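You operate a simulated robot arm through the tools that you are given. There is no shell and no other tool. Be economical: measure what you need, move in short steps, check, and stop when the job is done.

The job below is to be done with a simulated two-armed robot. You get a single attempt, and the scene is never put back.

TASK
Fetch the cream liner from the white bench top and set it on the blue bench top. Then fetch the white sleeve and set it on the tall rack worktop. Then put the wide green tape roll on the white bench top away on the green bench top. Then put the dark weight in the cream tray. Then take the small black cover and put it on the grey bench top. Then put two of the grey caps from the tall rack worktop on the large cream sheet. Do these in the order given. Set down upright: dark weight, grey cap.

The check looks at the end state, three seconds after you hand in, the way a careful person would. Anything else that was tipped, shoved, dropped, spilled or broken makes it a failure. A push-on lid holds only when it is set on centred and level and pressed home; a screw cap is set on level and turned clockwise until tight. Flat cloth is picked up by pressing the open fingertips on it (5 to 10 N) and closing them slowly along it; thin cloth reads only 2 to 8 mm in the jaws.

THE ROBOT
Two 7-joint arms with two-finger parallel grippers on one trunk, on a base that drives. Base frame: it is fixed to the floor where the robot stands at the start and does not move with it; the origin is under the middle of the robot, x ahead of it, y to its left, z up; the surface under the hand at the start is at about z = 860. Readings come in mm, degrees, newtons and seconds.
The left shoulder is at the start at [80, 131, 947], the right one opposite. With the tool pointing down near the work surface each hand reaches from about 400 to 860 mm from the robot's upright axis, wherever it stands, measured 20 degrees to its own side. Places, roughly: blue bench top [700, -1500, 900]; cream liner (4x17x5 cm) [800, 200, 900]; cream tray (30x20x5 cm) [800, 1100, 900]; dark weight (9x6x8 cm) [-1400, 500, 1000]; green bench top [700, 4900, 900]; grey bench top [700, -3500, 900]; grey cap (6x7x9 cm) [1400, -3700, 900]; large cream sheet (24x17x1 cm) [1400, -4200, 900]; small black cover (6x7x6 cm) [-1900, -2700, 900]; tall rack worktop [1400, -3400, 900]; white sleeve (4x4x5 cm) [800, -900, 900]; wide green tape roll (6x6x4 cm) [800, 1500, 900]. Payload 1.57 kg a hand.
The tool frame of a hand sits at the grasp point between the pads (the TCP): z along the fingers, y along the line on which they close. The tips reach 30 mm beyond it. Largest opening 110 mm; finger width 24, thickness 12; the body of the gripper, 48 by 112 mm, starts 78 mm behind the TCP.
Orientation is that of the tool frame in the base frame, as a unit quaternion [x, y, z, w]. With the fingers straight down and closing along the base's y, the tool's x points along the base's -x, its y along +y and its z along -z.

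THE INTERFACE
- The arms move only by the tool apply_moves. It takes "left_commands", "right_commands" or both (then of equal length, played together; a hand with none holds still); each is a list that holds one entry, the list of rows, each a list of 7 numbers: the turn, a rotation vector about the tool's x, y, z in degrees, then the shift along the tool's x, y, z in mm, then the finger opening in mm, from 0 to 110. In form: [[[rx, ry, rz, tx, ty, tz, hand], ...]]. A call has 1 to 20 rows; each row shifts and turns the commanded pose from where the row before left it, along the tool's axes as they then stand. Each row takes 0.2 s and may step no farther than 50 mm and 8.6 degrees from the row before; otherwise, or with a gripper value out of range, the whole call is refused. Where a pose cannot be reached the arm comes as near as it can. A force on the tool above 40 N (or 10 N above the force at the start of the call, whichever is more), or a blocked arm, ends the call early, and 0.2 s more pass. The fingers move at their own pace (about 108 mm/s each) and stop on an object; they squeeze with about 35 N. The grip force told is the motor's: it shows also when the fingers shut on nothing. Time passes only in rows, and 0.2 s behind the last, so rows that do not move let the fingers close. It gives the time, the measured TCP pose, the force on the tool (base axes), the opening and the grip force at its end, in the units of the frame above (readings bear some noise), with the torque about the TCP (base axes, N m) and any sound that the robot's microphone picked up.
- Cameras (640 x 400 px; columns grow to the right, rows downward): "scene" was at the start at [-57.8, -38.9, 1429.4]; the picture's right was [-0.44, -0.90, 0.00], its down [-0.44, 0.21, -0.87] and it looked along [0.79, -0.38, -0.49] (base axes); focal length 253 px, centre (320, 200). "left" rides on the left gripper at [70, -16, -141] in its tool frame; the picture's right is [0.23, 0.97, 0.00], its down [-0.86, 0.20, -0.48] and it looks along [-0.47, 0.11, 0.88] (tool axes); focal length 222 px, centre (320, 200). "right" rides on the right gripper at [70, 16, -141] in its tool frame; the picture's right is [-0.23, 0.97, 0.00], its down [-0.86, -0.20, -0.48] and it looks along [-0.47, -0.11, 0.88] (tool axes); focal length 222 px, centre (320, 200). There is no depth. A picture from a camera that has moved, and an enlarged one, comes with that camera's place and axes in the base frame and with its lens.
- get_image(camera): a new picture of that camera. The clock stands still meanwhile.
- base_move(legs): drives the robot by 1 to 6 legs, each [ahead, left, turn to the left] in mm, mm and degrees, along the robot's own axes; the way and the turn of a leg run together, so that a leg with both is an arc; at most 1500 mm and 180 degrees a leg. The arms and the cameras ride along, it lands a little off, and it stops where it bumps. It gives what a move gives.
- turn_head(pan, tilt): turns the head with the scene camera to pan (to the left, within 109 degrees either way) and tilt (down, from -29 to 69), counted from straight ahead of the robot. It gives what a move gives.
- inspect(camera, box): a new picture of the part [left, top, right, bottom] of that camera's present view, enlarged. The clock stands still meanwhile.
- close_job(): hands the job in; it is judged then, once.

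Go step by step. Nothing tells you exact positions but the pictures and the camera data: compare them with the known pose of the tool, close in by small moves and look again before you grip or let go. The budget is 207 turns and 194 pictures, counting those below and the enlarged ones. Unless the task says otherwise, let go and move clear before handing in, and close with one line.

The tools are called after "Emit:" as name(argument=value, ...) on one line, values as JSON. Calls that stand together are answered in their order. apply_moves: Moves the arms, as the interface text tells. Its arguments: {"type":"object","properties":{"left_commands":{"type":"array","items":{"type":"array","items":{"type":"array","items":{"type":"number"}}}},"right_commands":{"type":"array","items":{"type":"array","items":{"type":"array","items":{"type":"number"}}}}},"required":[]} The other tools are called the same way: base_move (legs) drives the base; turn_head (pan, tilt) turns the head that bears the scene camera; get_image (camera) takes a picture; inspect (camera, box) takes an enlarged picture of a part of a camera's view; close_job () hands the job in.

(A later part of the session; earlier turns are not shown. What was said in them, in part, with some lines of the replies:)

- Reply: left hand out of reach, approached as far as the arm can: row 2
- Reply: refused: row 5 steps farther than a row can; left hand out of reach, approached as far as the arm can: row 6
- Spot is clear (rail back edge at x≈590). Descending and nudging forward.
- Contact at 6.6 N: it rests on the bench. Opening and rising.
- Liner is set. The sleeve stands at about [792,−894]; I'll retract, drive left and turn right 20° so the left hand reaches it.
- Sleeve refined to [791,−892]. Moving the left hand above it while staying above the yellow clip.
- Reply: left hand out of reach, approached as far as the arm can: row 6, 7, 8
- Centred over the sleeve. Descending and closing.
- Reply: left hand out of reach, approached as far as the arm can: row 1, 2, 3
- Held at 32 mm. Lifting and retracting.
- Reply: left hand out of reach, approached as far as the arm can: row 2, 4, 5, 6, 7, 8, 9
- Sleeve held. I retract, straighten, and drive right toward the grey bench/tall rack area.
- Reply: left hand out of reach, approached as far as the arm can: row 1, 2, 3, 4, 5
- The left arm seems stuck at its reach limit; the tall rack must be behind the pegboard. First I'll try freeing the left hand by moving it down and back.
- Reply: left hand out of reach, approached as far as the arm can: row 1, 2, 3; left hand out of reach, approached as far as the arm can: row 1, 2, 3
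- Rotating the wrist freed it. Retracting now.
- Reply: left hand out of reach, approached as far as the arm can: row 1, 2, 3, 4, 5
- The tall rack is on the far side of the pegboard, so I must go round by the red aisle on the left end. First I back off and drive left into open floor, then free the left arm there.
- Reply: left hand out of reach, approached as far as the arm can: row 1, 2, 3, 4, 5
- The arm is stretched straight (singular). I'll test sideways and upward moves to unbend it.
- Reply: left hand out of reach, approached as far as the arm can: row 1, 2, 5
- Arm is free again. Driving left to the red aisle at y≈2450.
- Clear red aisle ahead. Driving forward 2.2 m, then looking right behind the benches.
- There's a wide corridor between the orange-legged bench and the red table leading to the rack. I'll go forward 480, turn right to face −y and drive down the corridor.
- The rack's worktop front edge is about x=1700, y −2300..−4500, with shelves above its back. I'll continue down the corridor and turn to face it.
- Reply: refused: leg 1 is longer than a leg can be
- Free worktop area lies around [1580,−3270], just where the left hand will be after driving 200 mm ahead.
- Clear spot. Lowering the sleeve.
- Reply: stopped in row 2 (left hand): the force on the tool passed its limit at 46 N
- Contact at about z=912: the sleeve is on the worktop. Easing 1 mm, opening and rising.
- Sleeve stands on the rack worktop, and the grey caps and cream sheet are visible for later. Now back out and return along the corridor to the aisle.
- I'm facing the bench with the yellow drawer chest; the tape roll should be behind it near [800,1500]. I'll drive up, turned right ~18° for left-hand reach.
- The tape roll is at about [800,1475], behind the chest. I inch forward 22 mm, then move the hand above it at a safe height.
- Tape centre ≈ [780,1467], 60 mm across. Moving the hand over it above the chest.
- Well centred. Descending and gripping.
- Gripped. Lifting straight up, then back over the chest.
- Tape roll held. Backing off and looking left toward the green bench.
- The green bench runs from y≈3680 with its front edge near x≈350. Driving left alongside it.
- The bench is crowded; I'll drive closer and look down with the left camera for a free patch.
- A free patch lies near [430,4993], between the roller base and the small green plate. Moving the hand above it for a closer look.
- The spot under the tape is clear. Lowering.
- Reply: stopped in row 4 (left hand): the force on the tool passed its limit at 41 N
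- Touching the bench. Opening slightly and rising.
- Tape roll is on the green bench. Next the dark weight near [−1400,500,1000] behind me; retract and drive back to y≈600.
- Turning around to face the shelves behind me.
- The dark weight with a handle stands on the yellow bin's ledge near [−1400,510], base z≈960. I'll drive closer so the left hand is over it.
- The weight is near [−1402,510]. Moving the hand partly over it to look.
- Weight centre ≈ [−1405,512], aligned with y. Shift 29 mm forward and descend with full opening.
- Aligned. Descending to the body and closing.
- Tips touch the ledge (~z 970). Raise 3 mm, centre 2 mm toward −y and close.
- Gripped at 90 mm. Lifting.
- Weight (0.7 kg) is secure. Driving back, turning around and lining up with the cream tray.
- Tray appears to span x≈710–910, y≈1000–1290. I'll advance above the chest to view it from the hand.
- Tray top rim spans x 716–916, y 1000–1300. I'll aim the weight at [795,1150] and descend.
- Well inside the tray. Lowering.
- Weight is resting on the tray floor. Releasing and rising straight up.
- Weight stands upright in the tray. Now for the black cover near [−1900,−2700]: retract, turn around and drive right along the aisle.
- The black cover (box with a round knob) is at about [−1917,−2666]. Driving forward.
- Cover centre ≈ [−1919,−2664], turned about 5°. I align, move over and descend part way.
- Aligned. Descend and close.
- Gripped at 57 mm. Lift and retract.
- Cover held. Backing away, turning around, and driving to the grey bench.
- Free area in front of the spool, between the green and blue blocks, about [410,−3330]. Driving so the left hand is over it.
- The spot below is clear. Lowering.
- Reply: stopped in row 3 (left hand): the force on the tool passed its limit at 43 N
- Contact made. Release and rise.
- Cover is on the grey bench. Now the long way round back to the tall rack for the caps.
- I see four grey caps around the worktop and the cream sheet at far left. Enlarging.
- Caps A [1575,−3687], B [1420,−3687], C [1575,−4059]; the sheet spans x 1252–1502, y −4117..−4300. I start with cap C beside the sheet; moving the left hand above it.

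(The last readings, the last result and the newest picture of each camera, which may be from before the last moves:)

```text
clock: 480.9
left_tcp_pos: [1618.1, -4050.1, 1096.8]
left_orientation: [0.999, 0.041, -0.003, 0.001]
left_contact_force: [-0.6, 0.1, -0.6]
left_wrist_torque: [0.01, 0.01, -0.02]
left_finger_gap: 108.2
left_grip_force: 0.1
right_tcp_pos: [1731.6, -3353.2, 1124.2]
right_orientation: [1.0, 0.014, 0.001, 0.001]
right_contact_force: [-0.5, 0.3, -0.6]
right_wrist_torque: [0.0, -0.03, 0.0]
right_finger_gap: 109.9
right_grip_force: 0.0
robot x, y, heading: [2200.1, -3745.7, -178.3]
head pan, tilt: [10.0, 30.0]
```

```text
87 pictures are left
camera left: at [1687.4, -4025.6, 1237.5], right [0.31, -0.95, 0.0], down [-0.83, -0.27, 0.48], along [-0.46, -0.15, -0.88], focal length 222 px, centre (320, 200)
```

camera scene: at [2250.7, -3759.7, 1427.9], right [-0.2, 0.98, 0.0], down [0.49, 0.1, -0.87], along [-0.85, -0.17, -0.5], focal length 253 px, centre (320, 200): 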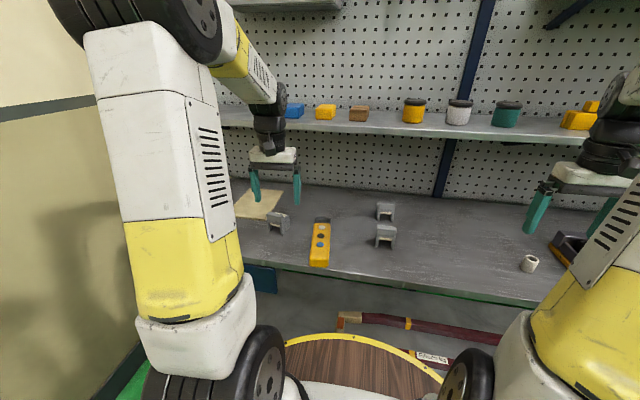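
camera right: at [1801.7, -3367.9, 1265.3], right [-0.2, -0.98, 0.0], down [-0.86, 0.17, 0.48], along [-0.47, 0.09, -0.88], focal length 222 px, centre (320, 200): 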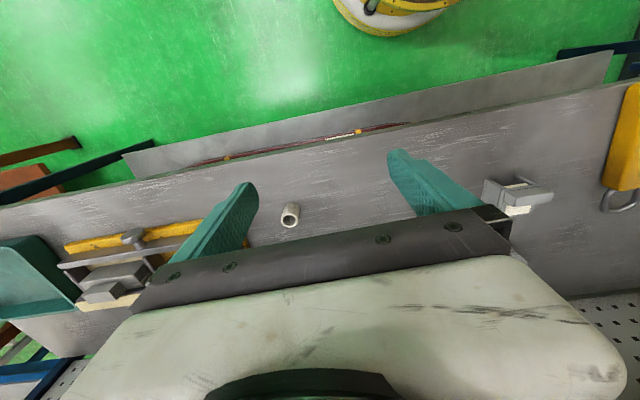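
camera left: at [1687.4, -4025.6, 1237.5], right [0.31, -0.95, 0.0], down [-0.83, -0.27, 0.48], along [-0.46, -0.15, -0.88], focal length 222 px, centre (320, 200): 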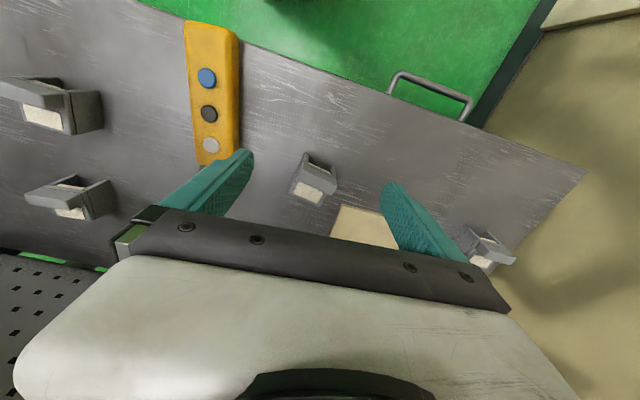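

Emit:
inspect(camera="left", box=[250, 110, 410, 230])

Emit:
inspect(camera="scene", box=[250, 200, 310, 245])

Emit:
inspect(camera="scene", box=[360, 195, 420, 265])

```text
3.33 times, centred on (330, 170) of left
camera zoom: at [1687.4, -4025.6, 1237.5], right [0.31, -0.95, 0.0], down [-0.83, -0.27, 0.48], along [-0.46, -0.15, -0.88], focal length 740 px, centre (287, 300)
```

zoom: 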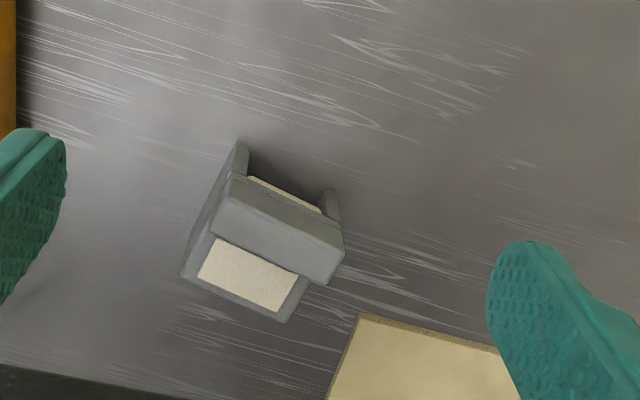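

```text
8.89 times, centred on (280, 222) of scene
camera zoom: at [2250.7, -3759.8, 1427.9], right [-0.2, 0.98, 0.0], down [0.49, 0.1, -0.87], along [-0.85, -0.18, -0.5], focal length 2251 px, centre (676, 0)
```

zoom: 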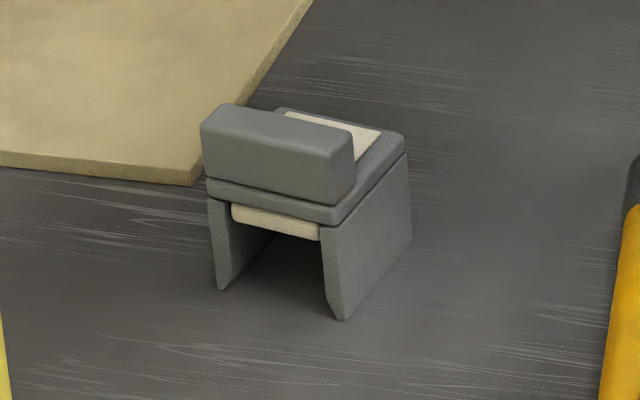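

```text
5.71 times, centred on (390, 230) of scene
camera zoom: at [2250.7, -3759.8, 1427.9], right [-0.2, 0.98, 0.0], down [0.49, 0.1, -0.87], along [-0.85, -0.18, -0.5], focal length 1447 px, centre (-80, 29)
```

zoom: 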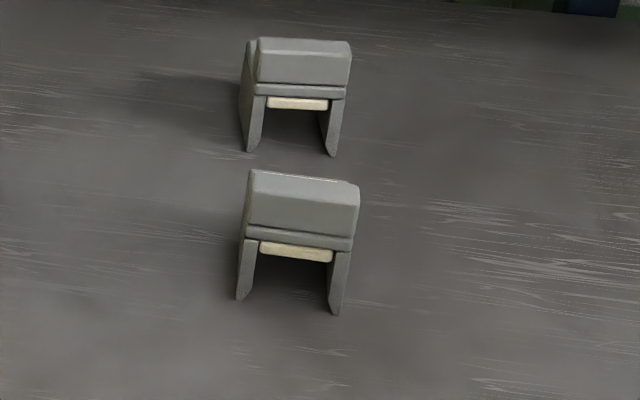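

Cap C's centre ≈ [1546,−4057], turned about −8°. Aligning the gripper and lowering to look.

Emit:
apply_moves(left_commands=[[[0, 0, 6, 0, 0, 0, 108], [0, 0, 6, 0, 0, 0, 108], [0, 0, 0, -35, 8, 0, 108], [0, 0, 0, -35, 8, 0, 108], [0, 0, 0, 0, 0, 40, 108], [0, 0, 0, 0, 0, 35, 108], [0, 0, 0, 0, 0, 0, 108]]])

Emit:
get_image(camera="left")

Emit:
inspect(camera="scene", box=[220, 140, 340, 260])

```text
clock: 482.5
left_tcp_pos: [1548.4, -4060.4, 1019.2]
left_orientation: [0.998, -0.064, -0.003, 0.002]
left_contact_force: [0.0, 0.5, -0.3]
left_wrist_torque: [-0.01, 0.05, 0.05]
left_finger_gap: 108.0
left_grip_force: 0.1
right_tcp_pos: [1732.2, -3353.6, 1124.8]
right_orientation: [1.0, 0.016, 0.001, 0.0]
right_contact_force: [-0.3, 0.4, 0.4]
right_wrist_torque: [-0.01, -0.02, 0.03]
right_finger_gap: 110.0
right_grip_force: 0.1
robot x, y, heading: [2199.8, -3748.3, -178.3]
head pan, tilt: [10.0, 30.0]
```

```text
83 pictures are left
camera left: at [1620.6, -4052.3, 1159.5], right [0.1, -0.99, 0.0], down [-0.87, -0.09, 0.48], along [-0.48, -0.05, -0.88], focal length 222 px, centre (320, 200)
```

left: 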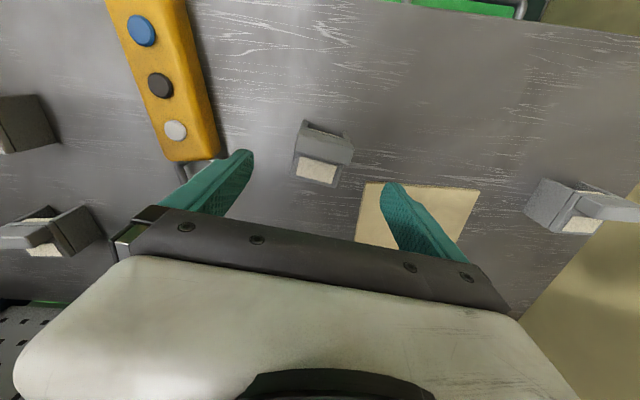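

```text
3.33 times, centred on (280, 200) of scene
camera zoom: at [2250.7, -3759.8, 1427.9], right [-0.2, 0.98, 0.0], down [0.49, 0.1, -0.87], along [-0.85, -0.18, -0.5], focal length 844 px, centre (453, 200)
```

zoom: 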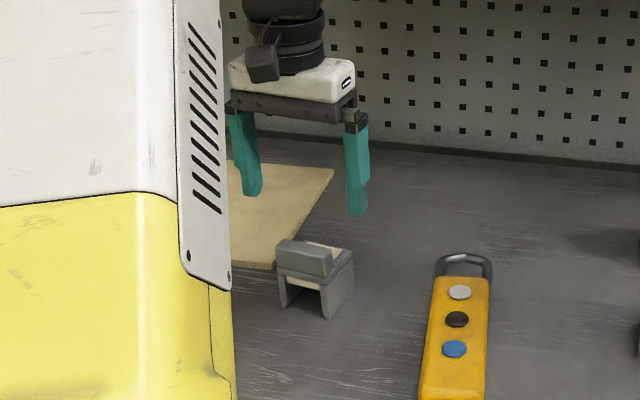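

Cap is centred and aligned under the gripper. Descending and closing.

Emit:
apply_moves(left_commands=[[[0, 0, 0, 0, 0, 35, 108], [0, 0, 0, 0, 0, 35, 108], [0, 0, 0, 0, 0, 30, 108], [0, 0, 0, 0, 0, 0, 108]]])

Emit:
get_image(camera="left")

Emit:
inspect(camera="scene", box=[220, 140, 340, 260])

```text
clock: 483.5
left_tcp_pos: [1547.5, -4060.2, 918.6]
left_orientation: [0.998, -0.064, -0.003, 0.001]
left_contact_force: [-0.7, -0.7, 0.2]
left_wrist_torque: [-0.03, 0.0, 0.01]
left_finger_gap: 108.0
left_grip_force: 0.1
right_tcp_pos: [1733.0, -3354.8, 1123.6]
right_orientation: [1.0, 0.014, 0.001, 0.0]
right_contact_force: [-0.5, -0.5, -0.1]
right_wrist_torque: [-0.02, 0.0, 0.0]
right_finger_gap: 110.0
right_grip_force: 0.1
robot x, y, heading: [2196.1, -3746.8, -178.4]
head pan, tilt: [10.0, 30.0]
```

```text
81 pictures are left
camera left: at [1618.3, -4051.3, 1059.1], right [0.1, -0.99, 0.0], down [-0.87, -0.09, 0.48], along [-0.48, -0.05, -0.88], focal length 222 px, centre (320, 200)
```

left: 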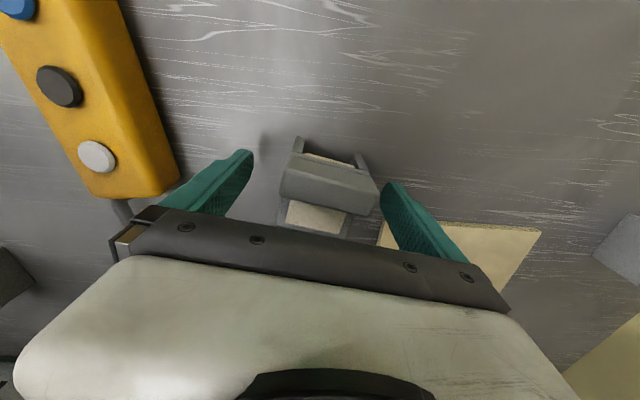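

```text
3.33 times, centred on (280, 200) of scene
camera zoom: at [2250.7, -3759.8, 1427.9], right [-0.2, 0.98, 0.0], down [0.49, 0.1, -0.87], along [-0.85, -0.18, -0.5], focal length 844 px, centre (453, 200)
```

zoom: 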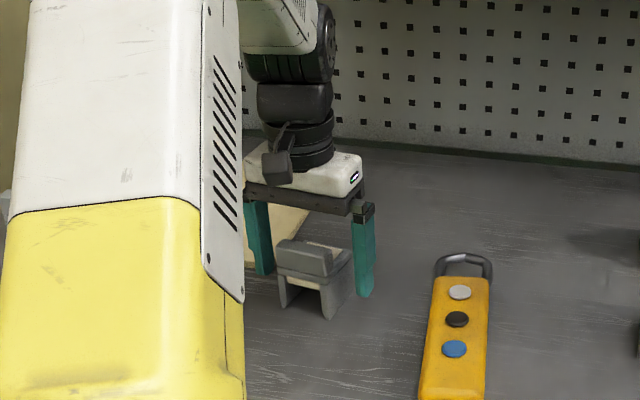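

Fingers straddle the cap. Small 4 mm centring shift and close.

Emit:
apply_moves(left_commands=[[[0, 0, 0, 0, 4, 0, 108], [0, 0, 0, 0, 0, 0, 85], [0, 0, 0, 0, 0, 0, 60], [0, 0, 0, 0, 0, 0, 50], [0, 0, 0, 0, 0, 0, 50]]])

Emit:
get_image(camera="left")

```text
clock: 484.7
left_tcp_pos: [1545.4, -4064.6, 920.2]
left_orientation: [0.998, -0.064, -0.003, 0.002]
left_contact_force: [0.1, -0.9, 1.0]
left_wrist_torque: [0.09, 0.03, -0.02]
left_finger_gap: 60.0
left_grip_force: 34.9
right_tcp_pos: [1732.7, -3354.1, 1123.6]
right_orientation: [1.0, 0.015, 0.001, 0.001]
right_contact_force: [-0.5, 0.3, -0.6]
right_wrist_torque: [0.02, -0.01, 0.01]
right_finger_gap: 110.1
right_grip_force: 0.2
robot x, y, heading: [2199.8, -3742.0, -178.1]
head pan, tilt: [10.0, 30.0]
```

```text
79 pictures are left
camera left: at [1617.7, -4054.9, 1060.3], right [0.1, -0.99, 0.0], down [-0.87, -0.09, 0.48], along [-0.48, -0.05, -0.88], focal length 222 px, centre (320, 200)
```

left: 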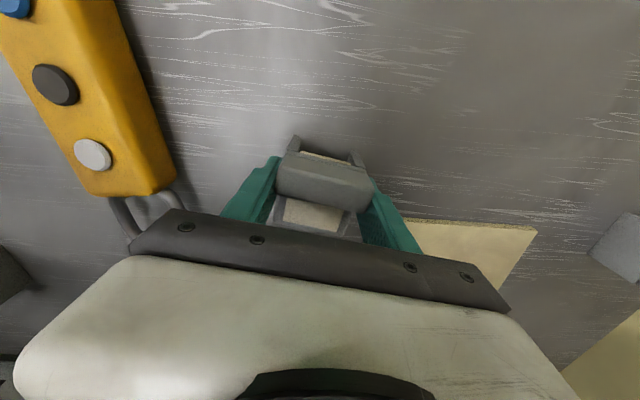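

Held at 60 mm. Lifting, then driving nearer to the sheet.

Emit:
apply_moves(left_commands=[[[0, 0, 0, 0, 0, -20, 50], [0, 0, 0, 0, 0, -40, 50], [0, 0, 0, 0, 0, -45, 50], [0, 0, 0, 0, 0, -30, 50], [0, 0, 0, 0, 0, 0, 50]]])

Emit:
base_move(legs=[[85, 190, -1.5]])

Emit:
get_image(camera="left")

Emit:
turn_head(pan=20, tilt=32)

Emit:
get_image(camera="scene")

```text
clock: 485.9
left_tcp_pos: [1551.4, -4063.2, 1054.7]
left_orientation: [0.998, -0.064, -0.003, 0.002]
left_contact_force: [-1.1, -0.2, -2.3]
left_wrist_torque: [-0.02, 0.0, 0.0]
left_finger_gap: 59.8
left_grip_force: 34.9
right_tcp_pos: [1731.6, -3354.3, 1121.7]
right_orientation: [1.0, 0.015, 0.001, 0.001]
right_contact_force: [0.4, 0.1, 0.3]
right_wrist_torque: [0.0, -0.01, 0.02]
right_finger_gap: 110.1
right_grip_force: 0.0
robot x, y, heading: [2196.3, -3747.3, -178.2]
head pan, tilt: [10.0, 30.0]
```

```text
clock: 487.5
left_tcp_pos: [1456.8, -4233.3, 1054.1]
left_orientation: [0.997, -0.078, -0.003, 0.001]
left_contact_force: [0.2, 0.4, -1.2]
left_wrist_torque: [-0.03, 0.01, -0.04]
left_finger_gap: 59.7
left_grip_force: 35.0
right_tcp_pos: [1660.8, -3530.8, 1123.8]
right_orientation: [1.0, -0.002, 0.0, 0.001]
right_contact_force: [-0.1, -0.5, 0.6]
right_wrist_torque: [0.0, 0.01, 0.0]
right_finger_gap: 109.9
right_grip_force: 0.1
robot x, y, heading: [2116.3, -3939.2, 179.7]
head pan, tilt: [10.0, 30.0]
```

```text
78 pictures are left
camera left: at [1529.2, -4226.2, 1194.8], right [0.07, -1.0, 0.0], down [-0.87, -0.06, 0.48], along [-0.48, -0.04, -0.88], focal length 222 px, centre (320, 200)
```

left: 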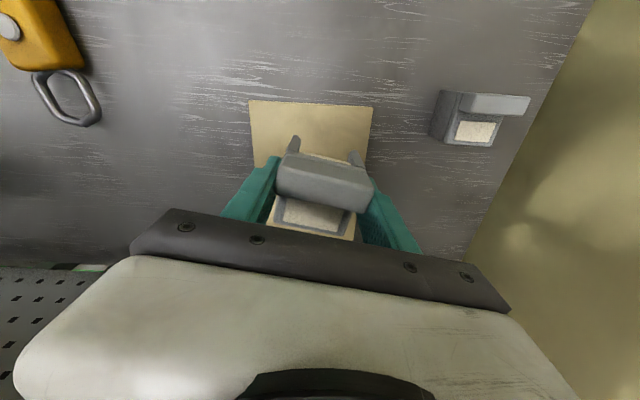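

```text
clock: 488.2
left_tcp_pos: [1457.0, -4233.9, 1054.2]
left_orientation: [0.997, -0.078, -0.003, 0.002]
left_contact_force: [0.4, -0.5, -1.3]
left_wrist_torque: [-0.01, 0.01, -0.03]
left_finger_gap: 59.9
left_grip_force: 34.6
right_tcp_pos: [1660.8, -3531.0, 1123.6]
right_orientation: [1.0, -0.001, 0.002, 0.001]
right_contact_force: [0.5, -0.1, -0.6]
right_wrist_torque: [-0.03, 0.03, 0.0]
right_finger_gap: 109.9
right_grip_force: 0.0
robot x, y, heading: [2120.1, -3939.1, 180.0]
head pan, tilt: [20.0, 32.0]
```

```text
77 pictures are left
camera scene: at [2171.9, -3966.5, 1424.8], right [-0.34, 0.94, 0.0], down [0.5, 0.18, -0.85], along [-0.8, -0.29, -0.53], focal length 253 px, centre (320, 200)
```

scene: 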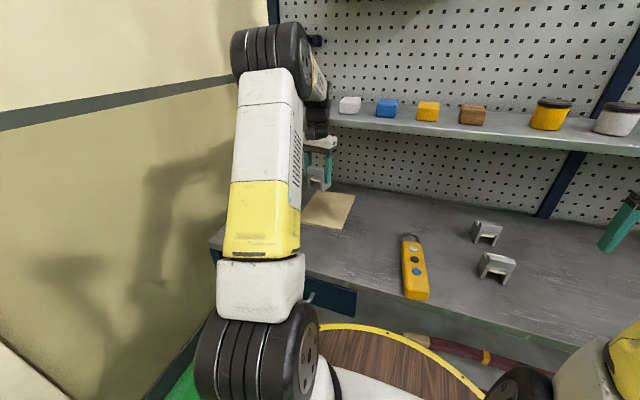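

Sheet spans x 1260–1500, y −4300..−4138. I'll set this cap at [1395,−4252], straightened.

Emit:
apply_moves(left_commands=[[[0, 0, -8, 0, 0, 0, 50], [0, 0, 0, -31, 9, 0, 50], [0, 0, 0, -31, 9, 0, 50], [0, 0, 0, 0, 0, 35, 50], [0, 0, 0, 0, 0, 30, 50], [0, 0, 0, 0, 0, 0, 50]]])

Emit:
get_image(camera="left")

Emit:
inspect(camera="scene", box=[220, 80, 420, 240])

```text
clock: 488.8
left_tcp_pos: [1450.9, -4233.1, 1056.1]
left_orientation: [1.0, -0.012, 0.004, -0.001]
left_contact_force: [30.6, 7.9, 3.4]
left_wrist_torque: [-1.38, 5.5, -0.23]
left_finger_gap: 59.8
left_grip_force: 34.9
right_tcp_pos: [1661.8, -3530.6, 1123.0]
right_orientation: [1.0, 0.001, 0.0, 0.001]
right_contact_force: [-0.2, 0.5, 0.6]
right_wrist_torque: [0.01, 0.05, 0.0]
right_finger_gap: 110.0
right_grip_force: 0.1
robot x, y, heading: [2115.6, -3935.7, 180.0]
head pan, tilt: [20.0, 32.0]
stopped in row 2 (left hand): the force on the tool passed its limit at 114 N (the readings are from after the stop); the commanded pose is now the measured one
```

```text
76 pictures are left
camera left: at [1519.2, -4217.8, 1197.4], right [0.21, -0.98, 0.0], down [-0.86, -0.18, 0.47], along [-0.46, -0.1, -0.88], focal length 222 px, centre (320, 200)
```

left: 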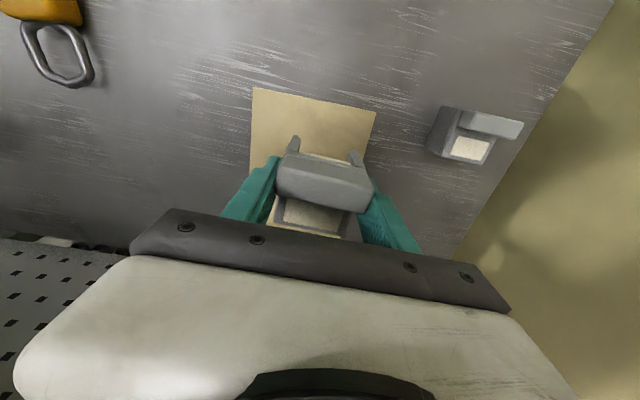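

```text
2.50 times, centred on (320, 160) of scene
camera zoom: at [2174.4, -3965.9, 1424.7], right [-0.34, 0.94, 0.0], down [0.5, 0.18, -0.85], along [-0.8, -0.29, -0.53], focal length 633 px, centre (320, 300)
```

zoom: 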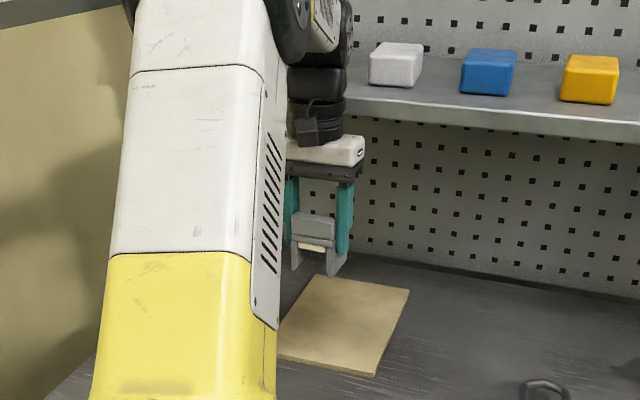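

The wrist bumped the shelf edge, so I must keep x ≥ ~1462. I'll back off and use the near strip of the sheet, with the caps side by side: first at [1466,−4264].

Emit:
apply_moves(left_commands=[[[0, 0, 0, 16, 0, 0, 50], [0, 0, 0, 0, 31, 0, 50], [0, 0, 0, 0, 0, 0, 50]]])

Emit:
get_image(camera="left")

Emit:
turn_head(pan=15, tilt=22)

Emit:
get_image(camera="scene")

```text
clock: 489.6
left_tcp_pos: [1463.5, -4264.1, 1054.0]
left_orientation: [1.0, -0.01, 0.006, -0.001]
left_contact_force: [0.3, -0.1, -1.1]
left_wrist_torque: [-0.01, 0.0, -0.02]
left_finger_gap: 59.7
left_grip_force: 35.0
right_tcp_pos: [1660.1, -3530.9, 1122.2]
right_orientation: [1.0, 0.0, 0.002, 0.001]
right_contact_force: [1.0, -0.2, -0.3]
right_wrist_torque: [0.0, -0.01, -0.02]
right_finger_gap: 110.0
right_grip_force: 0.0
robot x, y, heading: [2113.6, -3934.4, 180.0]
head pan, tilt: [20.0, 32.0]
```

```text
74 pictures are left
camera left: at [1531.8, -4249.0, 1196.4], right [0.21, -0.98, 0.0], down [-0.86, -0.18, 0.47], along [-0.46, -0.1, -0.88], focal length 222 px, centre (320, 200)
```

left: 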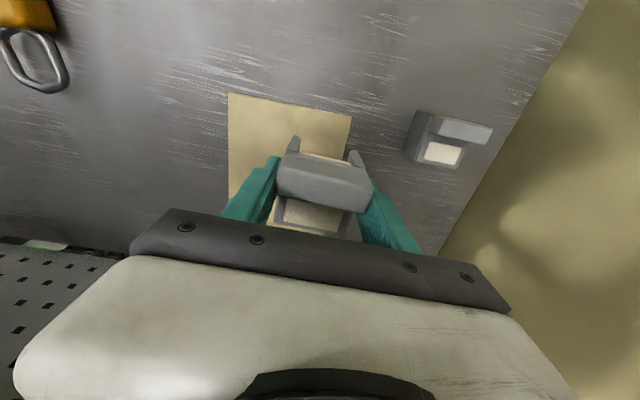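

```text
clock: 490.3
left_tcp_pos: [1464.1, -4264.6, 1054.9]
left_orientation: [1.0, -0.01, 0.005, -0.001]
left_contact_force: [-0.9, -0.2, -1.6]
left_wrist_torque: [0.0, -0.01, -0.02]
left_finger_gap: 59.7
left_grip_force: 35.6
right_tcp_pos: [1661.0, -3529.8, 1122.7]
right_orientation: [1.0, 0.0, 0.0, 0.001]
right_contact_force: [0.7, -0.4, 0.4]
right_wrist_torque: [0.01, 0.03, 0.01]
right_finger_gap: 110.1
right_grip_force: 0.0
robot x, y, heading: [2112.9, -3936.2, 180.3]
head pan, tilt: [15.0, 22.0]
```

```text
73 pictures are left
camera scene: at [2166.6, -3960.0, 1440.7], right [-0.26, 0.97, 0.0], down [0.36, 0.1, -0.93], along [-0.9, -0.24, -0.38], focal length 253 px, centre (320, 200)
```

scene: 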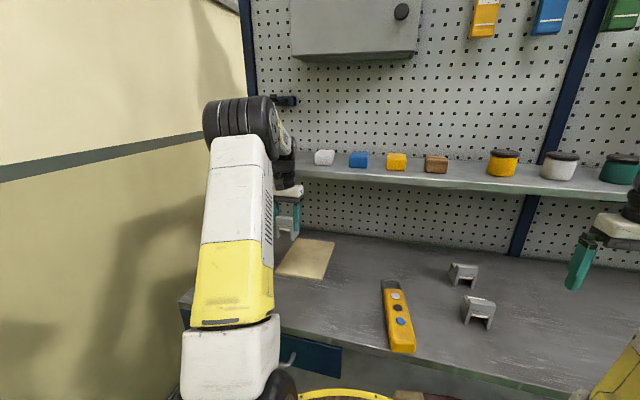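

Shelf items are undisturbed. Shifting 5 mm inward and lowering onto the sheet.

Emit:
apply_moves(left_commands=[[[0, 0, 0, 0, -5, 0, 50], [0, 0, 0, 0, 0, 40, 50], [0, 0, 0, 0, 0, 40, 50], [0, 0, 0, 0, 0, 25, 50], [0, 0, 0, 0, 0, 5, 50], [0, 0, 0, 0, 0, 0, 50]]])

Emit:
get_image(camera="left")

```text
clock: 491.7
left_tcp_pos: [1463.7, -4259.9, 944.2]
left_orientation: [1.0, -0.011, 0.004, -0.001]
left_contact_force: [0.0, 0.0, -1.8]
left_wrist_torque: [0.06, 0.01, 0.01]
left_finger_gap: 59.7
left_grip_force: 34.7
right_tcp_pos: [1660.9, -3530.5, 1122.3]
right_orientation: [1.0, 0.0, 0.001, 0.001]
right_contact_force: [-0.5, 0.2, 0.2]
right_wrist_torque: [0.0, -0.01, -0.02]
right_finger_gap: 110.0
right_grip_force: 0.1
robot x, y, heading: [2117.1, -3936.3, 179.9]
head pan, tilt: [15.0, 22.0]
```

```text
72 pictures are left
camera left: at [1532.9, -4244.2, 1086.3], right [0.21, -0.98, 0.0], down [-0.86, -0.18, 0.47], along [-0.46, -0.1, -0.88], focal length 222 px, centre (320, 200)
```

left: 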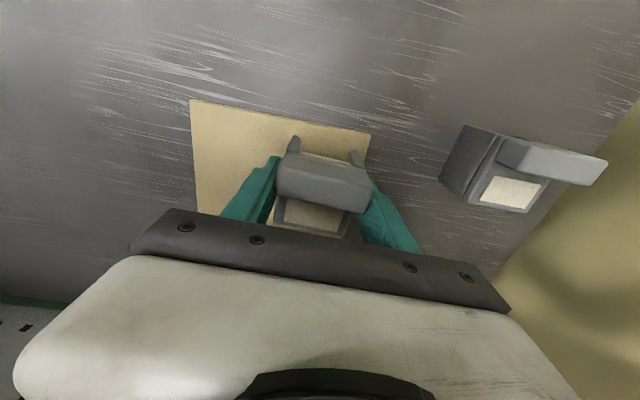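

Emit:
apply_moves(left_commands=[[[0, 0, 0, 0, 0, 4, 50], [0, 0, 0, 0, 0, 3, 50], [0, 0, 0, 0, 0, 2, 50], [0, 0, 0, 0, 0, 1.5, 50], [0, 0, 0, 0, 0, 1.5, 50], [0, 0, 0, 0, 0, 0, 50]]])

```text
clock: 493.1
left_tcp_pos: [1464.3, -4260.0, 932.3]
left_orientation: [1.0, -0.01, 0.004, -0.001]
left_contact_force: [0.5, -0.7, -1.6]
left_wrist_torque: [-0.01, 0.0, 0.03]
left_finger_gap: 59.9
left_grip_force: 35.3
right_tcp_pos: [1660.2, -3531.7, 1123.5]
right_orientation: [1.0, 0.001, 0.0, 0.001]
right_contact_force: [0.3, -0.1, -0.1]
right_wrist_torque: [0.0, -0.02, -0.01]
right_finger_gap: 110.0
right_grip_force: 0.0
robot x, y, heading: [2118.4, -3934.4, 180.0]
head pan, tilt: [15.0, 22.0]
```

Emit:
apply_moves(left_commands=[[[0, 0, 0, 0, 0, 1.5, 50], [0, 0, 0, 0, 0, 1.5, 50], [0, 0, 0, 0, 0, 1.5, 50], [0, 0, 0, 0, 0, 0, 50]]])

```text
clock: 494.1
left_tcp_pos: [1464.5, -4261.5, 930.2]
left_orientation: [1.0, -0.011, 0.003, 0.0]
left_contact_force: [6.8, 1.9, 23.3]
left_wrist_torque: [0.2, 0.56, -0.2]
left_finger_gap: 60.1
left_grip_force: 34.8
right_tcp_pos: [1660.6, -3530.5, 1122.8]
right_orientation: [1.0, 0.0, 0.0, 0.001]
right_contact_force: [-0.4, -0.3, -0.1]
right_wrist_torque: [-0.02, -0.02, 0.0]
right_finger_gap: 109.9
right_grip_force: 0.0
robot x, y, heading: [2114.0, -3939.4, 180.3]
head pan, tilt: [15.0, 22.0]
```

On the sheet. Easing, opening, rising.

Emit:
apply_moves(left_commands=[[[0, 0, 0, 0, 0, -1.5, 50], [0, 0, 0, 0, 0, 0, 72], [0, 0, 0, 0, 0, 0, 78], [0, 0, 0, 0, 0, -20, 78], [0, 0, 0, 0, 0, -40, 78], [0, 0, 0, 0, 0, -45, 78], [0, 0, 0, 0, 0, -35, 78], [0, 0, 0, 0, 0, 0, 100]]])

Emit:
get_image(camera="left")

```text
clock: 495.9
left_tcp_pos: [1461.0, -4259.1, 1071.3]
left_orientation: [1.0, -0.01, 0.004, -0.001]
left_contact_force: [0.9, -0.3, 0.3]
left_wrist_torque: [-0.03, 0.01, 0.01]
left_finger_gap: 99.9
left_grip_force: 0.3
right_tcp_pos: [1660.9, -3530.6, 1123.0]
right_orientation: [1.0, 0.0, 0.0, 0.001]
right_contact_force: [0.6, 0.3, 0.3]
right_wrist_torque: [0.03, 0.04, 0.01]
right_finger_gap: 109.7
right_grip_force: 0.1
robot x, y, heading: [2115.6, -3932.8, 180.0]
head pan, tilt: [15.0, 22.0]
```

```text
71 pictures are left
camera left: at [1530.7, -4243.6, 1212.2], right [0.21, -0.98, 0.0], down [-0.86, -0.18, 0.47], along [-0.46, -0.1, -0.88], focal length 222 px, centre (320, 200)
```

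left: 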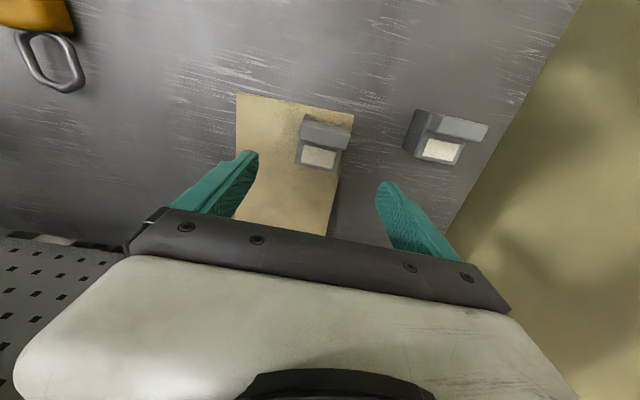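

First cap stands on the sheet. Now cap A at about [1550,−3687]: retract and drive right 545 mm.

Emit:
apply_moves(left_commands=[[[0, 0, 0, 45, 0, -15, 100], [0, 0, 0, 45, 0, -10, 108], [0, 0, 0, 20, 0, 0, 108], [0, 0, 0, 0, 0, 0, 108]]])

Emit:
base_move(legs=[[-20, -550, 0]])

Emit:
get_image(camera="left")

```text
clock: 496.9
left_tcp_pos: [1573.0, -4263.9, 1094.0]
left_orientation: [1.0, -0.011, 0.003, 0.0]
left_contact_force: [-0.3, 0.7, 0.9]
left_wrist_torque: [0.05, 0.0, -0.02]
left_finger_gap: 108.0
left_grip_force: 0.1
right_tcp_pos: [1660.6, -3531.7, 1122.9]
right_orientation: [1.0, -0.001, 0.001, 0.001]
right_contact_force: [0.1, -0.5, 0.5]
right_wrist_torque: [0.03, -0.02, -0.02]
right_finger_gap: 110.0
right_grip_force: 0.0
robot x, y, heading: [2116.4, -3936.0, 180.1]
head pan, tilt: [15.0, 22.0]
```

```text
clock: 500.1
left_tcp_pos: [1592.7, -3704.7, 1095.0]
left_orientation: [1.0, -0.011, 0.005, -0.001]
left_contact_force: [0.2, -0.6, -0.3]
left_wrist_torque: [0.03, 0.0, 0.01]
left_finger_gap: 108.3
left_grip_force: 0.0
right_tcp_pos: [1683.6, -2971.0, 1122.0]
right_orientation: [1.0, -0.002, 0.001, 0.001]
right_contact_force: [-0.8, -0.1, -0.1]
right_wrist_torque: [0.01, -0.01, 0.02]
right_finger_gap: 109.8
right_grip_force: 0.1
robot x, y, heading: [2137.2, -3379.7, 179.7]
head pan, tilt: [15.0, 22.0]
```

```text
70 pictures are left
camera left: at [1661.6, -3688.8, 1236.8], right [0.2, -0.98, 0.0], down [-0.86, -0.18, 0.47], along [-0.46, -0.1, -0.88], focal length 222 px, centre (320, 200)
```

left: 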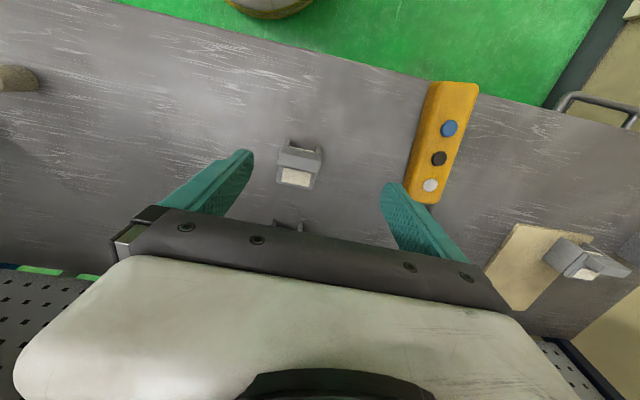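

Cap A centre ≈ [1553,−3683]. Aligning and lowering for a check.

Emit:
apply_moves(left_commands=[[[0, 0, -4.5, 0, 0, 0, 108], [0, 0, 0, -39, -24, 0, 108], [0, 0, 0, 0, 0, 40, 108], [0, 0, 0, 0, 0, 35, 108], [0, 0, 0, 0, 0, 0, 108]]])

Emit:
get_image(camera="left")

```text
clock: 501.3
left_tcp_pos: [1551.6, -3680.3, 1018.5]
left_orientation: [1.0, 0.027, 0.005, 0.0]
left_contact_force: [-0.8, 0.7, -0.6]
left_wrist_torque: [0.0, 0.03, -0.01]
left_finger_gap: 107.8
left_grip_force: 0.0
right_tcp_pos: [1684.1, -2972.4, 1122.9]
right_orientation: [1.0, -0.002, 0.001, 0.001]
right_contact_force: [0.2, 0.5, 0.2]
right_wrist_torque: [0.01, -0.02, 0.01]
right_finger_gap: 109.9
right_grip_force: 0.0
robot x, y, heading: [2136.9, -3383.5, 179.8]
head pan, tilt: [15.0, 22.0]
```

```text
69 pictures are left
camera left: at [1620.3, -3658.9, 1159.6], right [0.28, -0.96, 0.0], down [-0.85, -0.25, 0.47], along [-0.45, -0.13, -0.88], focal length 222 px, centre (320, 200)
```

left: 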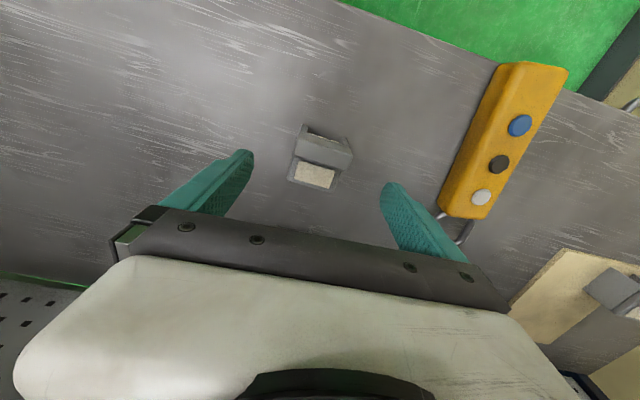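

Centred. Descend and grip.

Emit:
apply_moves(left_commands=[[[0, 0, 0, 0, 2, 35, 108], [0, 0, 0, 0, 0, 35, 108], [0, 0, 0, 0, 0, 28, 108], [0, 0, 0, 0, 0, 0, 108], [0, 0, 0, 0, 0, 0, 85], [0, 0, 0, 0, 0, 0, 60], [0, 0, 0, 0, 0, 0, 50], [0, 0, 0, 0, 0, 0, 50]]])

Emit:
get_image(camera="left")

```text
clock: 503.1
left_tcp_pos: [1555.4, -3682.4, 920.7]
left_orientation: [1.0, 0.027, 0.004, 0.0]
left_contact_force: [-0.3, 0.8, 1.6]
left_wrist_torque: [-0.08, 0.03, -0.05]
left_finger_gap: 59.8
left_grip_force: 34.9
right_tcp_pos: [1682.3, -2972.1, 1123.4]
right_orientation: [1.0, -0.002, 0.001, 0.001]
right_contact_force: [0.0, -1.0, 0.8]
right_wrist_torque: [0.0, 0.02, -0.01]
right_finger_gap: 110.0
right_grip_force: 0.0
robot x, y, heading: [2134.4, -3380.3, 179.8]
head pan, tilt: [15.0, 22.0]
```

```text
68 pictures are left
camera left: at [1622.0, -3661.5, 1061.7], right [0.28, -0.96, 0.0], down [-0.85, -0.25, 0.47], along [-0.45, -0.13, -0.88], focal length 222 px, centre (320, 200)
```

left: 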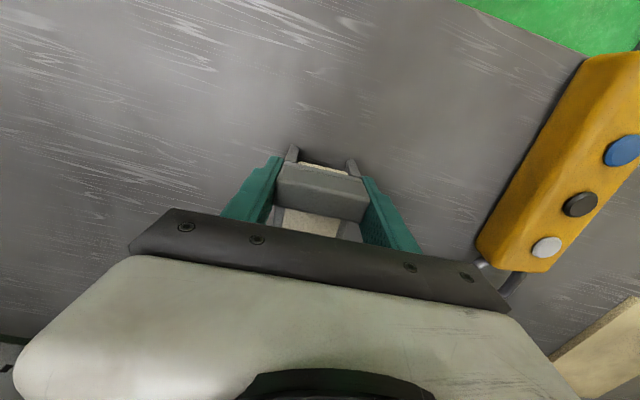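

Cap held. Lift and drive back left ~495 mm.

Emit:
apply_moves(left_commands=[[[0, 0, 0, 0, 0, -20, 50], [0, 0, 0, 0, 0, -40, 50], [0, 0, 0, 0, 0, -45, 50], [0, 0, 0, 0, 0, -40, 50], [0, 0, 0, 0, 0, 0, 50]]])

Emit:
base_move(legs=[[15, 490, 0]])

Emit:
get_image(camera="left")

```text
clock: 504.3
left_tcp_pos: [1551.5, -3683.4, 1066.9]
left_orientation: [1.0, 0.027, 0.006, 0.0]
left_contact_force: [-0.3, 1.3, -1.2]
left_wrist_torque: [-0.02, -0.02, 0.01]
left_finger_gap: 59.9
left_grip_force: 35.0
right_tcp_pos: [1683.6, -2972.8, 1122.8]
right_orientation: [1.0, -0.002, 0.001, 0.001]
right_contact_force: [-1.0, 0.3, 0.5]
right_wrist_torque: [0.01, 0.0, 0.01]
right_finger_gap: 110.0
right_grip_force: 0.0
robot x, y, heading: [2142.6, -3378.3, 180.1]
head pan, tilt: [15.0, 22.0]
```

```text
clock: 507.2
left_tcp_pos: [1536.8, -4180.2, 1068.1]
left_orientation: [1.0, 0.03, 0.004, 0.0]
left_contact_force: [-0.2, -0.3, -1.1]
left_wrist_torque: [0.05, -0.03, 0.0]
left_finger_gap: 59.8
left_grip_force: 35.3
right_tcp_pos: [1665.1, -3467.7, 1123.0]
right_orientation: [1.0, 0.002, 0.001, 0.0]
right_contact_force: [0.1, -0.1, -0.3]
right_wrist_torque: [0.0, 0.01, 0.01]
right_finger_gap: 109.9
right_grip_force: 0.0
robot x, y, heading: [2119.9, -3869.1, -179.7]
head pan, tilt: [15.0, 22.0]
```

```text
67 pictures are left
camera left: at [1604.9, -4159.3, 1208.5], right [0.29, -0.96, 0.0], down [-0.85, -0.25, 0.47], along [-0.45, -0.14, -0.88], focal length 222 px, centre (320, 200)
```

left: 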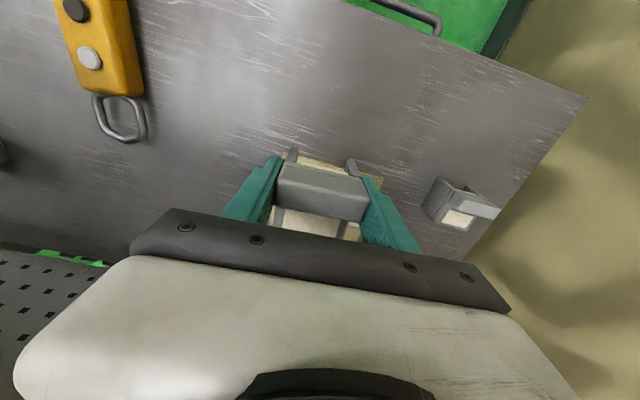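

Rotating straight and moving over the free strip at [1470,−4177].

Emit:
apply_moves(left_commands=[[[0, 0, 4.5, 0, 0, 0, 50], [0, 0, 0, -33, -1.5, 0, 50], [0, 0, 0, -33, -1.5, 0, 50], [0, 0, 0, 0, 0, 0, 50]]])

Emit:
get_image(camera="left")

```text
clock: 508.2
left_tcp_pos: [1472.7, -4176.7, 1066.5]
left_orientation: [1.0, -0.01, 0.004, -0.001]
left_contact_force: [-0.8, -0.1, -1.1]
left_wrist_torque: [-0.01, -0.02, 0.02]
left_finger_gap: 59.8
left_grip_force: 34.9
right_tcp_pos: [1666.0, -3467.0, 1123.4]
right_orientation: [1.0, 0.002, 0.001, 0.001]
right_contact_force: [-0.7, -0.1, -0.1]
right_wrist_torque: [0.01, -0.03, 0.0]
right_finger_gap: 109.9
right_grip_force: 0.1
robot x, y, heading: [2122.6, -3875.4, -179.8]
head pan, tilt: [15.0, 22.0]
```

```text
66 pictures are left
camera left: at [1540.0, -4160.6, 1208.3], right [0.21, -0.98, 0.0], down [-0.86, -0.18, 0.47], along [-0.46, -0.1, -0.88], focal length 222 px, centre (320, 200)
```

left: 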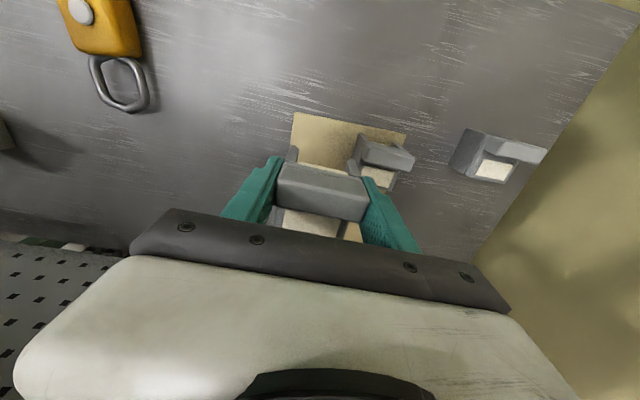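

Cap 1's near side is at y≈−4222, sheet's edge at −4135. I'll place cap 2 at y=−4170 and descend part way to check.

Emit:
apply_moves(left_commands=[[[0, 0, 0, -2, -7, 0, 50], [0, 0, 0, 0, 0, 35, 50], [0, 0, 0, 0, 0, 30, 50], [0, 0, 0, 0, 0, 0, 50]]])

Emit:
inspect(camera="left", box=[200, 80, 480, 260])

Emit:
turn_head(pan=35, tilt=30)

Emit:
get_image(camera="scene")

```text
clock: 509.2
left_tcp_pos: [1469.1, -4168.3, 999.5]
left_orientation: [1.0, -0.009, 0.004, -0.001]
left_contact_force: [0.1, -0.6, -1.3]
left_wrist_torque: [-0.01, 0.0, 0.0]
left_finger_gap: 59.9
left_grip_force: 35.3
right_tcp_pos: [1664.4, -3467.3, 1123.1]
right_orientation: [1.0, 0.002, 0.001, 0.002]
right_contact_force: [0.0, -0.7, 0.1]
right_wrist_torque: [0.0, 0.01, 0.0]
right_finger_gap: 110.1
right_grip_force: 0.0
robot x, y, heading: [2121.8, -3870.2, -179.7]
head pan, tilt: [15.0, 22.0]
```

```text
2.22 times, centred on (340, 170) of left
camera zoom: at [1538.0, -4152.7, 1141.5], right [0.21, -0.98, 0.0], down [-0.86, -0.18, 0.47], along [-0.46, -0.1, -0.88], focal length 494 px, centre (276, 267)
```

zoom: 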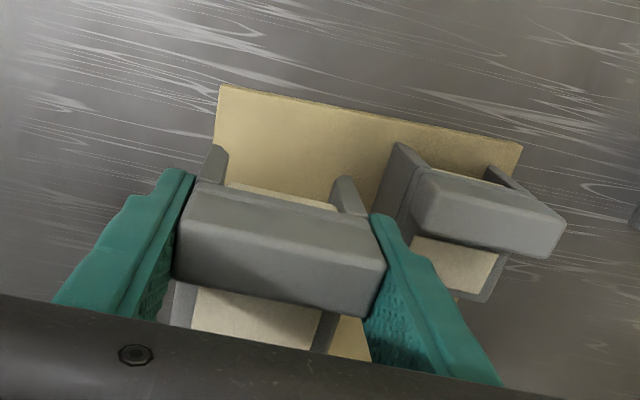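

```text
clock: 510.0
left_tcp_pos: [1469.0, -4168.7, 1001.3]
left_orientation: [1.0, -0.009, 0.004, -0.001]
left_contact_force: [0.4, -0.2, -1.1]
left_wrist_torque: [-0.02, -0.01, 0.04]
left_finger_gap: 59.9
left_grip_force: 34.6
right_tcp_pos: [1664.7, -3468.2, 1124.1]
right_orientation: [1.0, 0.002, 0.001, 0.001]
right_contact_force: [0.5, -0.6, 0.6]
right_wrist_torque: [0.03, -0.01, 0.01]
right_finger_gap: 110.0
right_grip_force: 0.0
robot x, y, heading: [2115.3, -3870.7, -179.8]
head pan, tilt: [35.0, 30.0]
```

```text
64 pictures are left
camera scene: at [2188.0, -3922.6, 1427.9], right [-0.58, 0.82, 0.0], down [0.41, 0.29, -0.87], along [-0.71, -0.5, -0.5], focal length 253 px, centre (320, 200)
```

scene: 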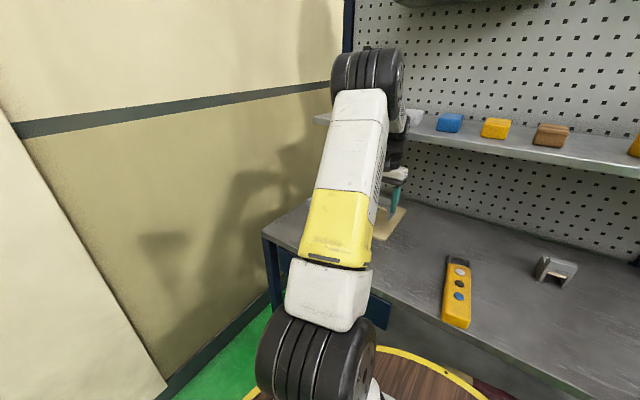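

Geometry works out: a few mm inside the sheet's edge on one side, ~10 mm finger clearance on the other. Lowering.

Emit:
apply_moves(left_commands=[[[0, 0, 0, 0, 1, 30, 50], [0, 0, 0, 0, 0, 20, 50], [0, 0, 0, 0, 0, 8, 50], [0, 0, 0, 0, 0, 0, 50]]])

Emit:
inspect(camera="left", box=[200, 80, 480, 260])

```text
clock: 511.0
left_tcp_pos: [1469.2, -4170.6, 941.1]
left_orientation: [1.0, -0.009, 0.004, -0.002]
left_contact_force: [0.1, -0.6, -2.3]
left_wrist_torque: [0.02, -0.01, 0.02]
left_finger_gap: 59.9
left_grip_force: 35.0
right_tcp_pos: [1665.3, -3467.6, 1122.9]
right_orientation: [1.0, 0.002, 0.001, 0.001]
right_contact_force: [0.2, -1.1, -0.9]
right_wrist_torque: [0.03, -0.02, -0.02]
right_finger_gap: 109.8
right_grip_force: 0.1
robot x, y, heading: [2121.9, -3870.0, -179.8]
head pan, tilt: [35.0, 30.0]
```

```text
2.22 times, centred on (340, 170) of left
camera zoom: at [1537.9, -4154.5, 1083.0], right [0.21, -0.98, 0.0], down [-0.86, -0.18, 0.47], along [-0.46, -0.1, -0.88], focal length 494 px, centre (276, 267)
```

zoom: 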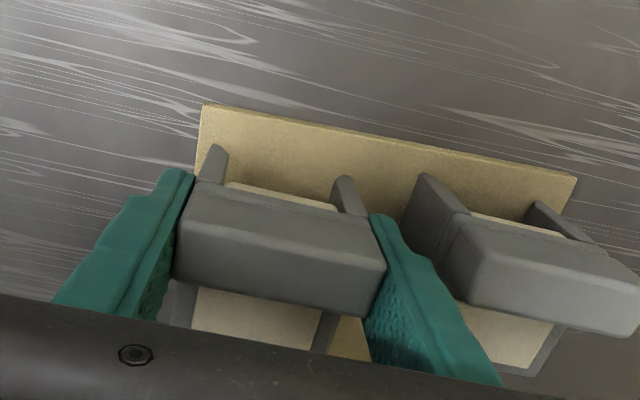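

Emit:
apply_moves(left_commands=[[[0, 0, 0, 0, 0, 4, 50], [0, 0, 0, 0, 0, 2.5, 50], [0, 0, 0, 0, 0, 1.5, 50], [0, 0, 0, 0, 0, 1.5, 50], [0, 0, 0, 0, 0, 1, 50], [0, 0, 0, 0, 0, 0, 50]]])

```text
clock: 512.4
left_tcp_pos: [1471.9, -4171.2, 932.0]
left_orientation: [1.0, -0.01, 0.006, 0.0]
left_contact_force: [-0.6, 0.2, -1.4]
left_wrist_torque: [0.03, -0.02, -0.01]
left_finger_gap: 59.7
left_grip_force: 35.2
right_tcp_pos: [1664.5, -3467.5, 1123.2]
right_orientation: [1.0, 0.002, 0.002, 0.001]
right_contact_force: [-0.6, -0.1, 1.2]
right_wrist_torque: [0.02, 0.0, -0.04]
right_finger_gap: 110.1
right_grip_force: 0.0
robot x, y, heading: [2123.1, -3872.7, -179.7]
head pan, tilt: [35.0, 30.0]
```

Emit:
apply_moves(left_commands=[[[0, 0, 0, 0, 0, 1, 50], [0, 0, 0, 0, 0, 1, 50], [0, 0, 0, 0, 0, 1, 50], [0, 0, 0, 0, 0, 0, 50]]])

```text
clock: 513.4
left_tcp_pos: [1471.7, -4170.2, 929.6]
left_orientation: [1.0, -0.009, 0.003, 0.0]
left_contact_force: [3.7, -1.6, 16.6]
left_wrist_torque: [-0.12, -0.52, -0.05]
left_finger_gap: 59.8
left_grip_force: 35.1
right_tcp_pos: [1665.2, -3466.7, 1122.8]
right_orientation: [1.0, 0.002, 0.001, 0.001]
right_contact_force: [0.3, -0.1, 0.1]
right_wrist_torque: [-0.01, -0.05, 0.0]
right_finger_gap: 110.1
right_grip_force: 0.1
robot x, y, heading: [2124.4, -3869.9, -179.8]
head pan, tilt: [35.0, 30.0]
```

Contact. Easing 1 mm, opening to just 68 mm and rising straight up.

Emit:
apply_moves(left_commands=[[[0, 0, 0, 0, 0, -1, 50], [0, 0, 0, 0, 0, 0, 66], [0, 0, 0, 0, 0, 0, 68], [0, 0, 0, 0, 0, -15, 68], [0, 0, 0, 0, 0, -40, 68], [0, 0, 0, 0, 0, -45, 68], [0, 0, 0, 0, 0, -40, 68], [0, 0, 0, 30, 0, 0, 68], [0, 0, 0, 0, 0, 0, 68]]])

Emit:
inspect(camera="left", box=[200, 60, 520, 260])

```text
clock: 515.4
left_tcp_pos: [1498.1, -4172.2, 1072.9]
left_orientation: [1.0, -0.01, 0.005, -0.001]
left_contact_force: [-0.4, 0.1, -0.8]
left_wrist_torque: [-0.05, 0.0, -0.01]
left_finger_gap: 68.2
left_grip_force: 0.1
right_tcp_pos: [1664.9, -3466.9, 1122.3]
right_orientation: [1.0, 0.002, 0.001, 0.001]
right_contact_force: [0.5, 0.2, 1.3]
right_wrist_torque: [-0.02, -0.01, 0.01]
right_finger_gap: 109.9
right_grip_force: 0.0
robot x, y, heading: [2122.9, -3869.6, -179.8]
head pan, tilt: [35.0, 30.0]
```

```text
2.00 times, centred on (360, 160) of left
camera zoom: at [1567.1, -4156.1, 1214.0], right [0.21, -0.98, 0.0], down [-0.86, -0.18, 0.47], along [-0.46, -0.1, -0.88], focal length 444 px, centre (240, 280)
```

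zoom: 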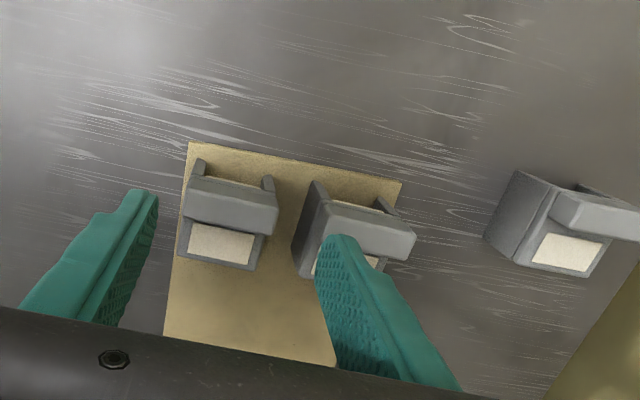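

Both caps stand on the sheet. I retract, back off, and take a last look at the rack.

Emit:
apply_moves(left_commands=[[[0, 0, 0, 45, 0, -10, 80], [0, 0, 0, 45, 0, -10, 80], [0, 0, 0, 45, 0, 0, 80], [0, 0, 0, 0, 0, 0, 80]]])

Emit:
base_move(legs=[[-250, -200, 0]])

Emit:
turn_head(pan=10, tilt=22)

Emit:
get_image(camera="scene")

```text
clock: 516.4
left_tcp_pos: [1631.8, -4177.3, 1092.0]
left_orientation: [1.0, -0.009, 0.004, 0.0]
left_contact_force: [0.6, -0.5, -0.1]
left_wrist_torque: [0.03, -0.01, 0.02]
left_finger_gap: 80.1
left_grip_force: 0.1
right_tcp_pos: [1664.7, -3467.5, 1122.6]
right_orientation: [1.0, 0.002, 0.001, 0.001]
right_contact_force: [-0.2, 0.3, 0.7]
right_wrist_torque: [0.0, 0.03, -0.02]
right_finger_gap: 109.7
right_grip_force: 0.1
robot x, y, heading: [2120.2, -3871.4, -180.0]
head pan, tilt: [35.0, 30.0]
```

```text
clock: 518.5
left_tcp_pos: [1874.7, -3974.2, 1091.9]
left_orientation: [1.0, -0.01, 0.004, -0.001]
left_contact_force: [-0.2, -0.7, -0.3]
left_wrist_torque: [0.03, 0.02, 0.02]
left_finger_gap: 80.0
left_grip_force: 0.0
right_tcp_pos: [1907.2, -3264.9, 1122.9]
right_orientation: [1.0, 0.001, 0.001, 0.001]
right_contact_force: [0.0, -0.1, -0.1]
right_wrist_torque: [0.0, 0.0, 0.0]
right_finger_gap: 109.8
right_grip_force: 0.0
robot x, y, heading: [2363.8, -3670.2, -179.7]
head pan, tilt: [35.0, 30.0]
```

```text
clock: 519.4
left_tcp_pos: [1874.7, -3974.1, 1092.8]
left_orientation: [1.0, -0.01, 0.005, -0.001]
left_contact_force: [0.9, 0.1, -0.8]
left_wrist_torque: [-0.01, 0.0, -0.03]
left_finger_gap: 79.8
left_grip_force: 0.0
right_tcp_pos: [1907.5, -3264.6, 1122.9]
right_orientation: [1.0, 0.002, 0.0, 0.001]
right_contact_force: [-0.3, -0.9, 0.0]
right_wrist_torque: [0.0, -0.04, -0.01]
right_finger_gap: 109.7
right_grip_force: 0.0
robot x, y, heading: [2365.3, -3664.2, -180.3]
head pan, tilt: [10.0, 22.0]
```

```text
61 pictures are left
camera scene: at [2413.1, -3684.9, 1440.7], right [-0.18, 0.98, 0.0], down [0.37, 0.07, -0.93], along [-0.91, -0.16, -0.38], focal length 253 px, centre (320, 200)
```

scene: 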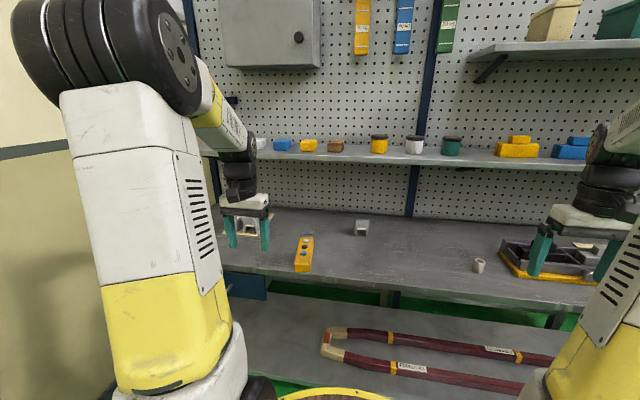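

Everything on the rack is upright and in place: the sleeve stands on the worktop, both caps are on the sheet, and the shelf items are undisturbed. Handing in.

Emit:
close_job()

```text
The job is handed in.
```

All six steps were done in the order given and the job is handed in; both hands were empty and clear. While setting down the first cap, the left wrist bumped the rack's shelf edge (about 114 N). Nothing on that shelf looked moved in the pictures afterwards.
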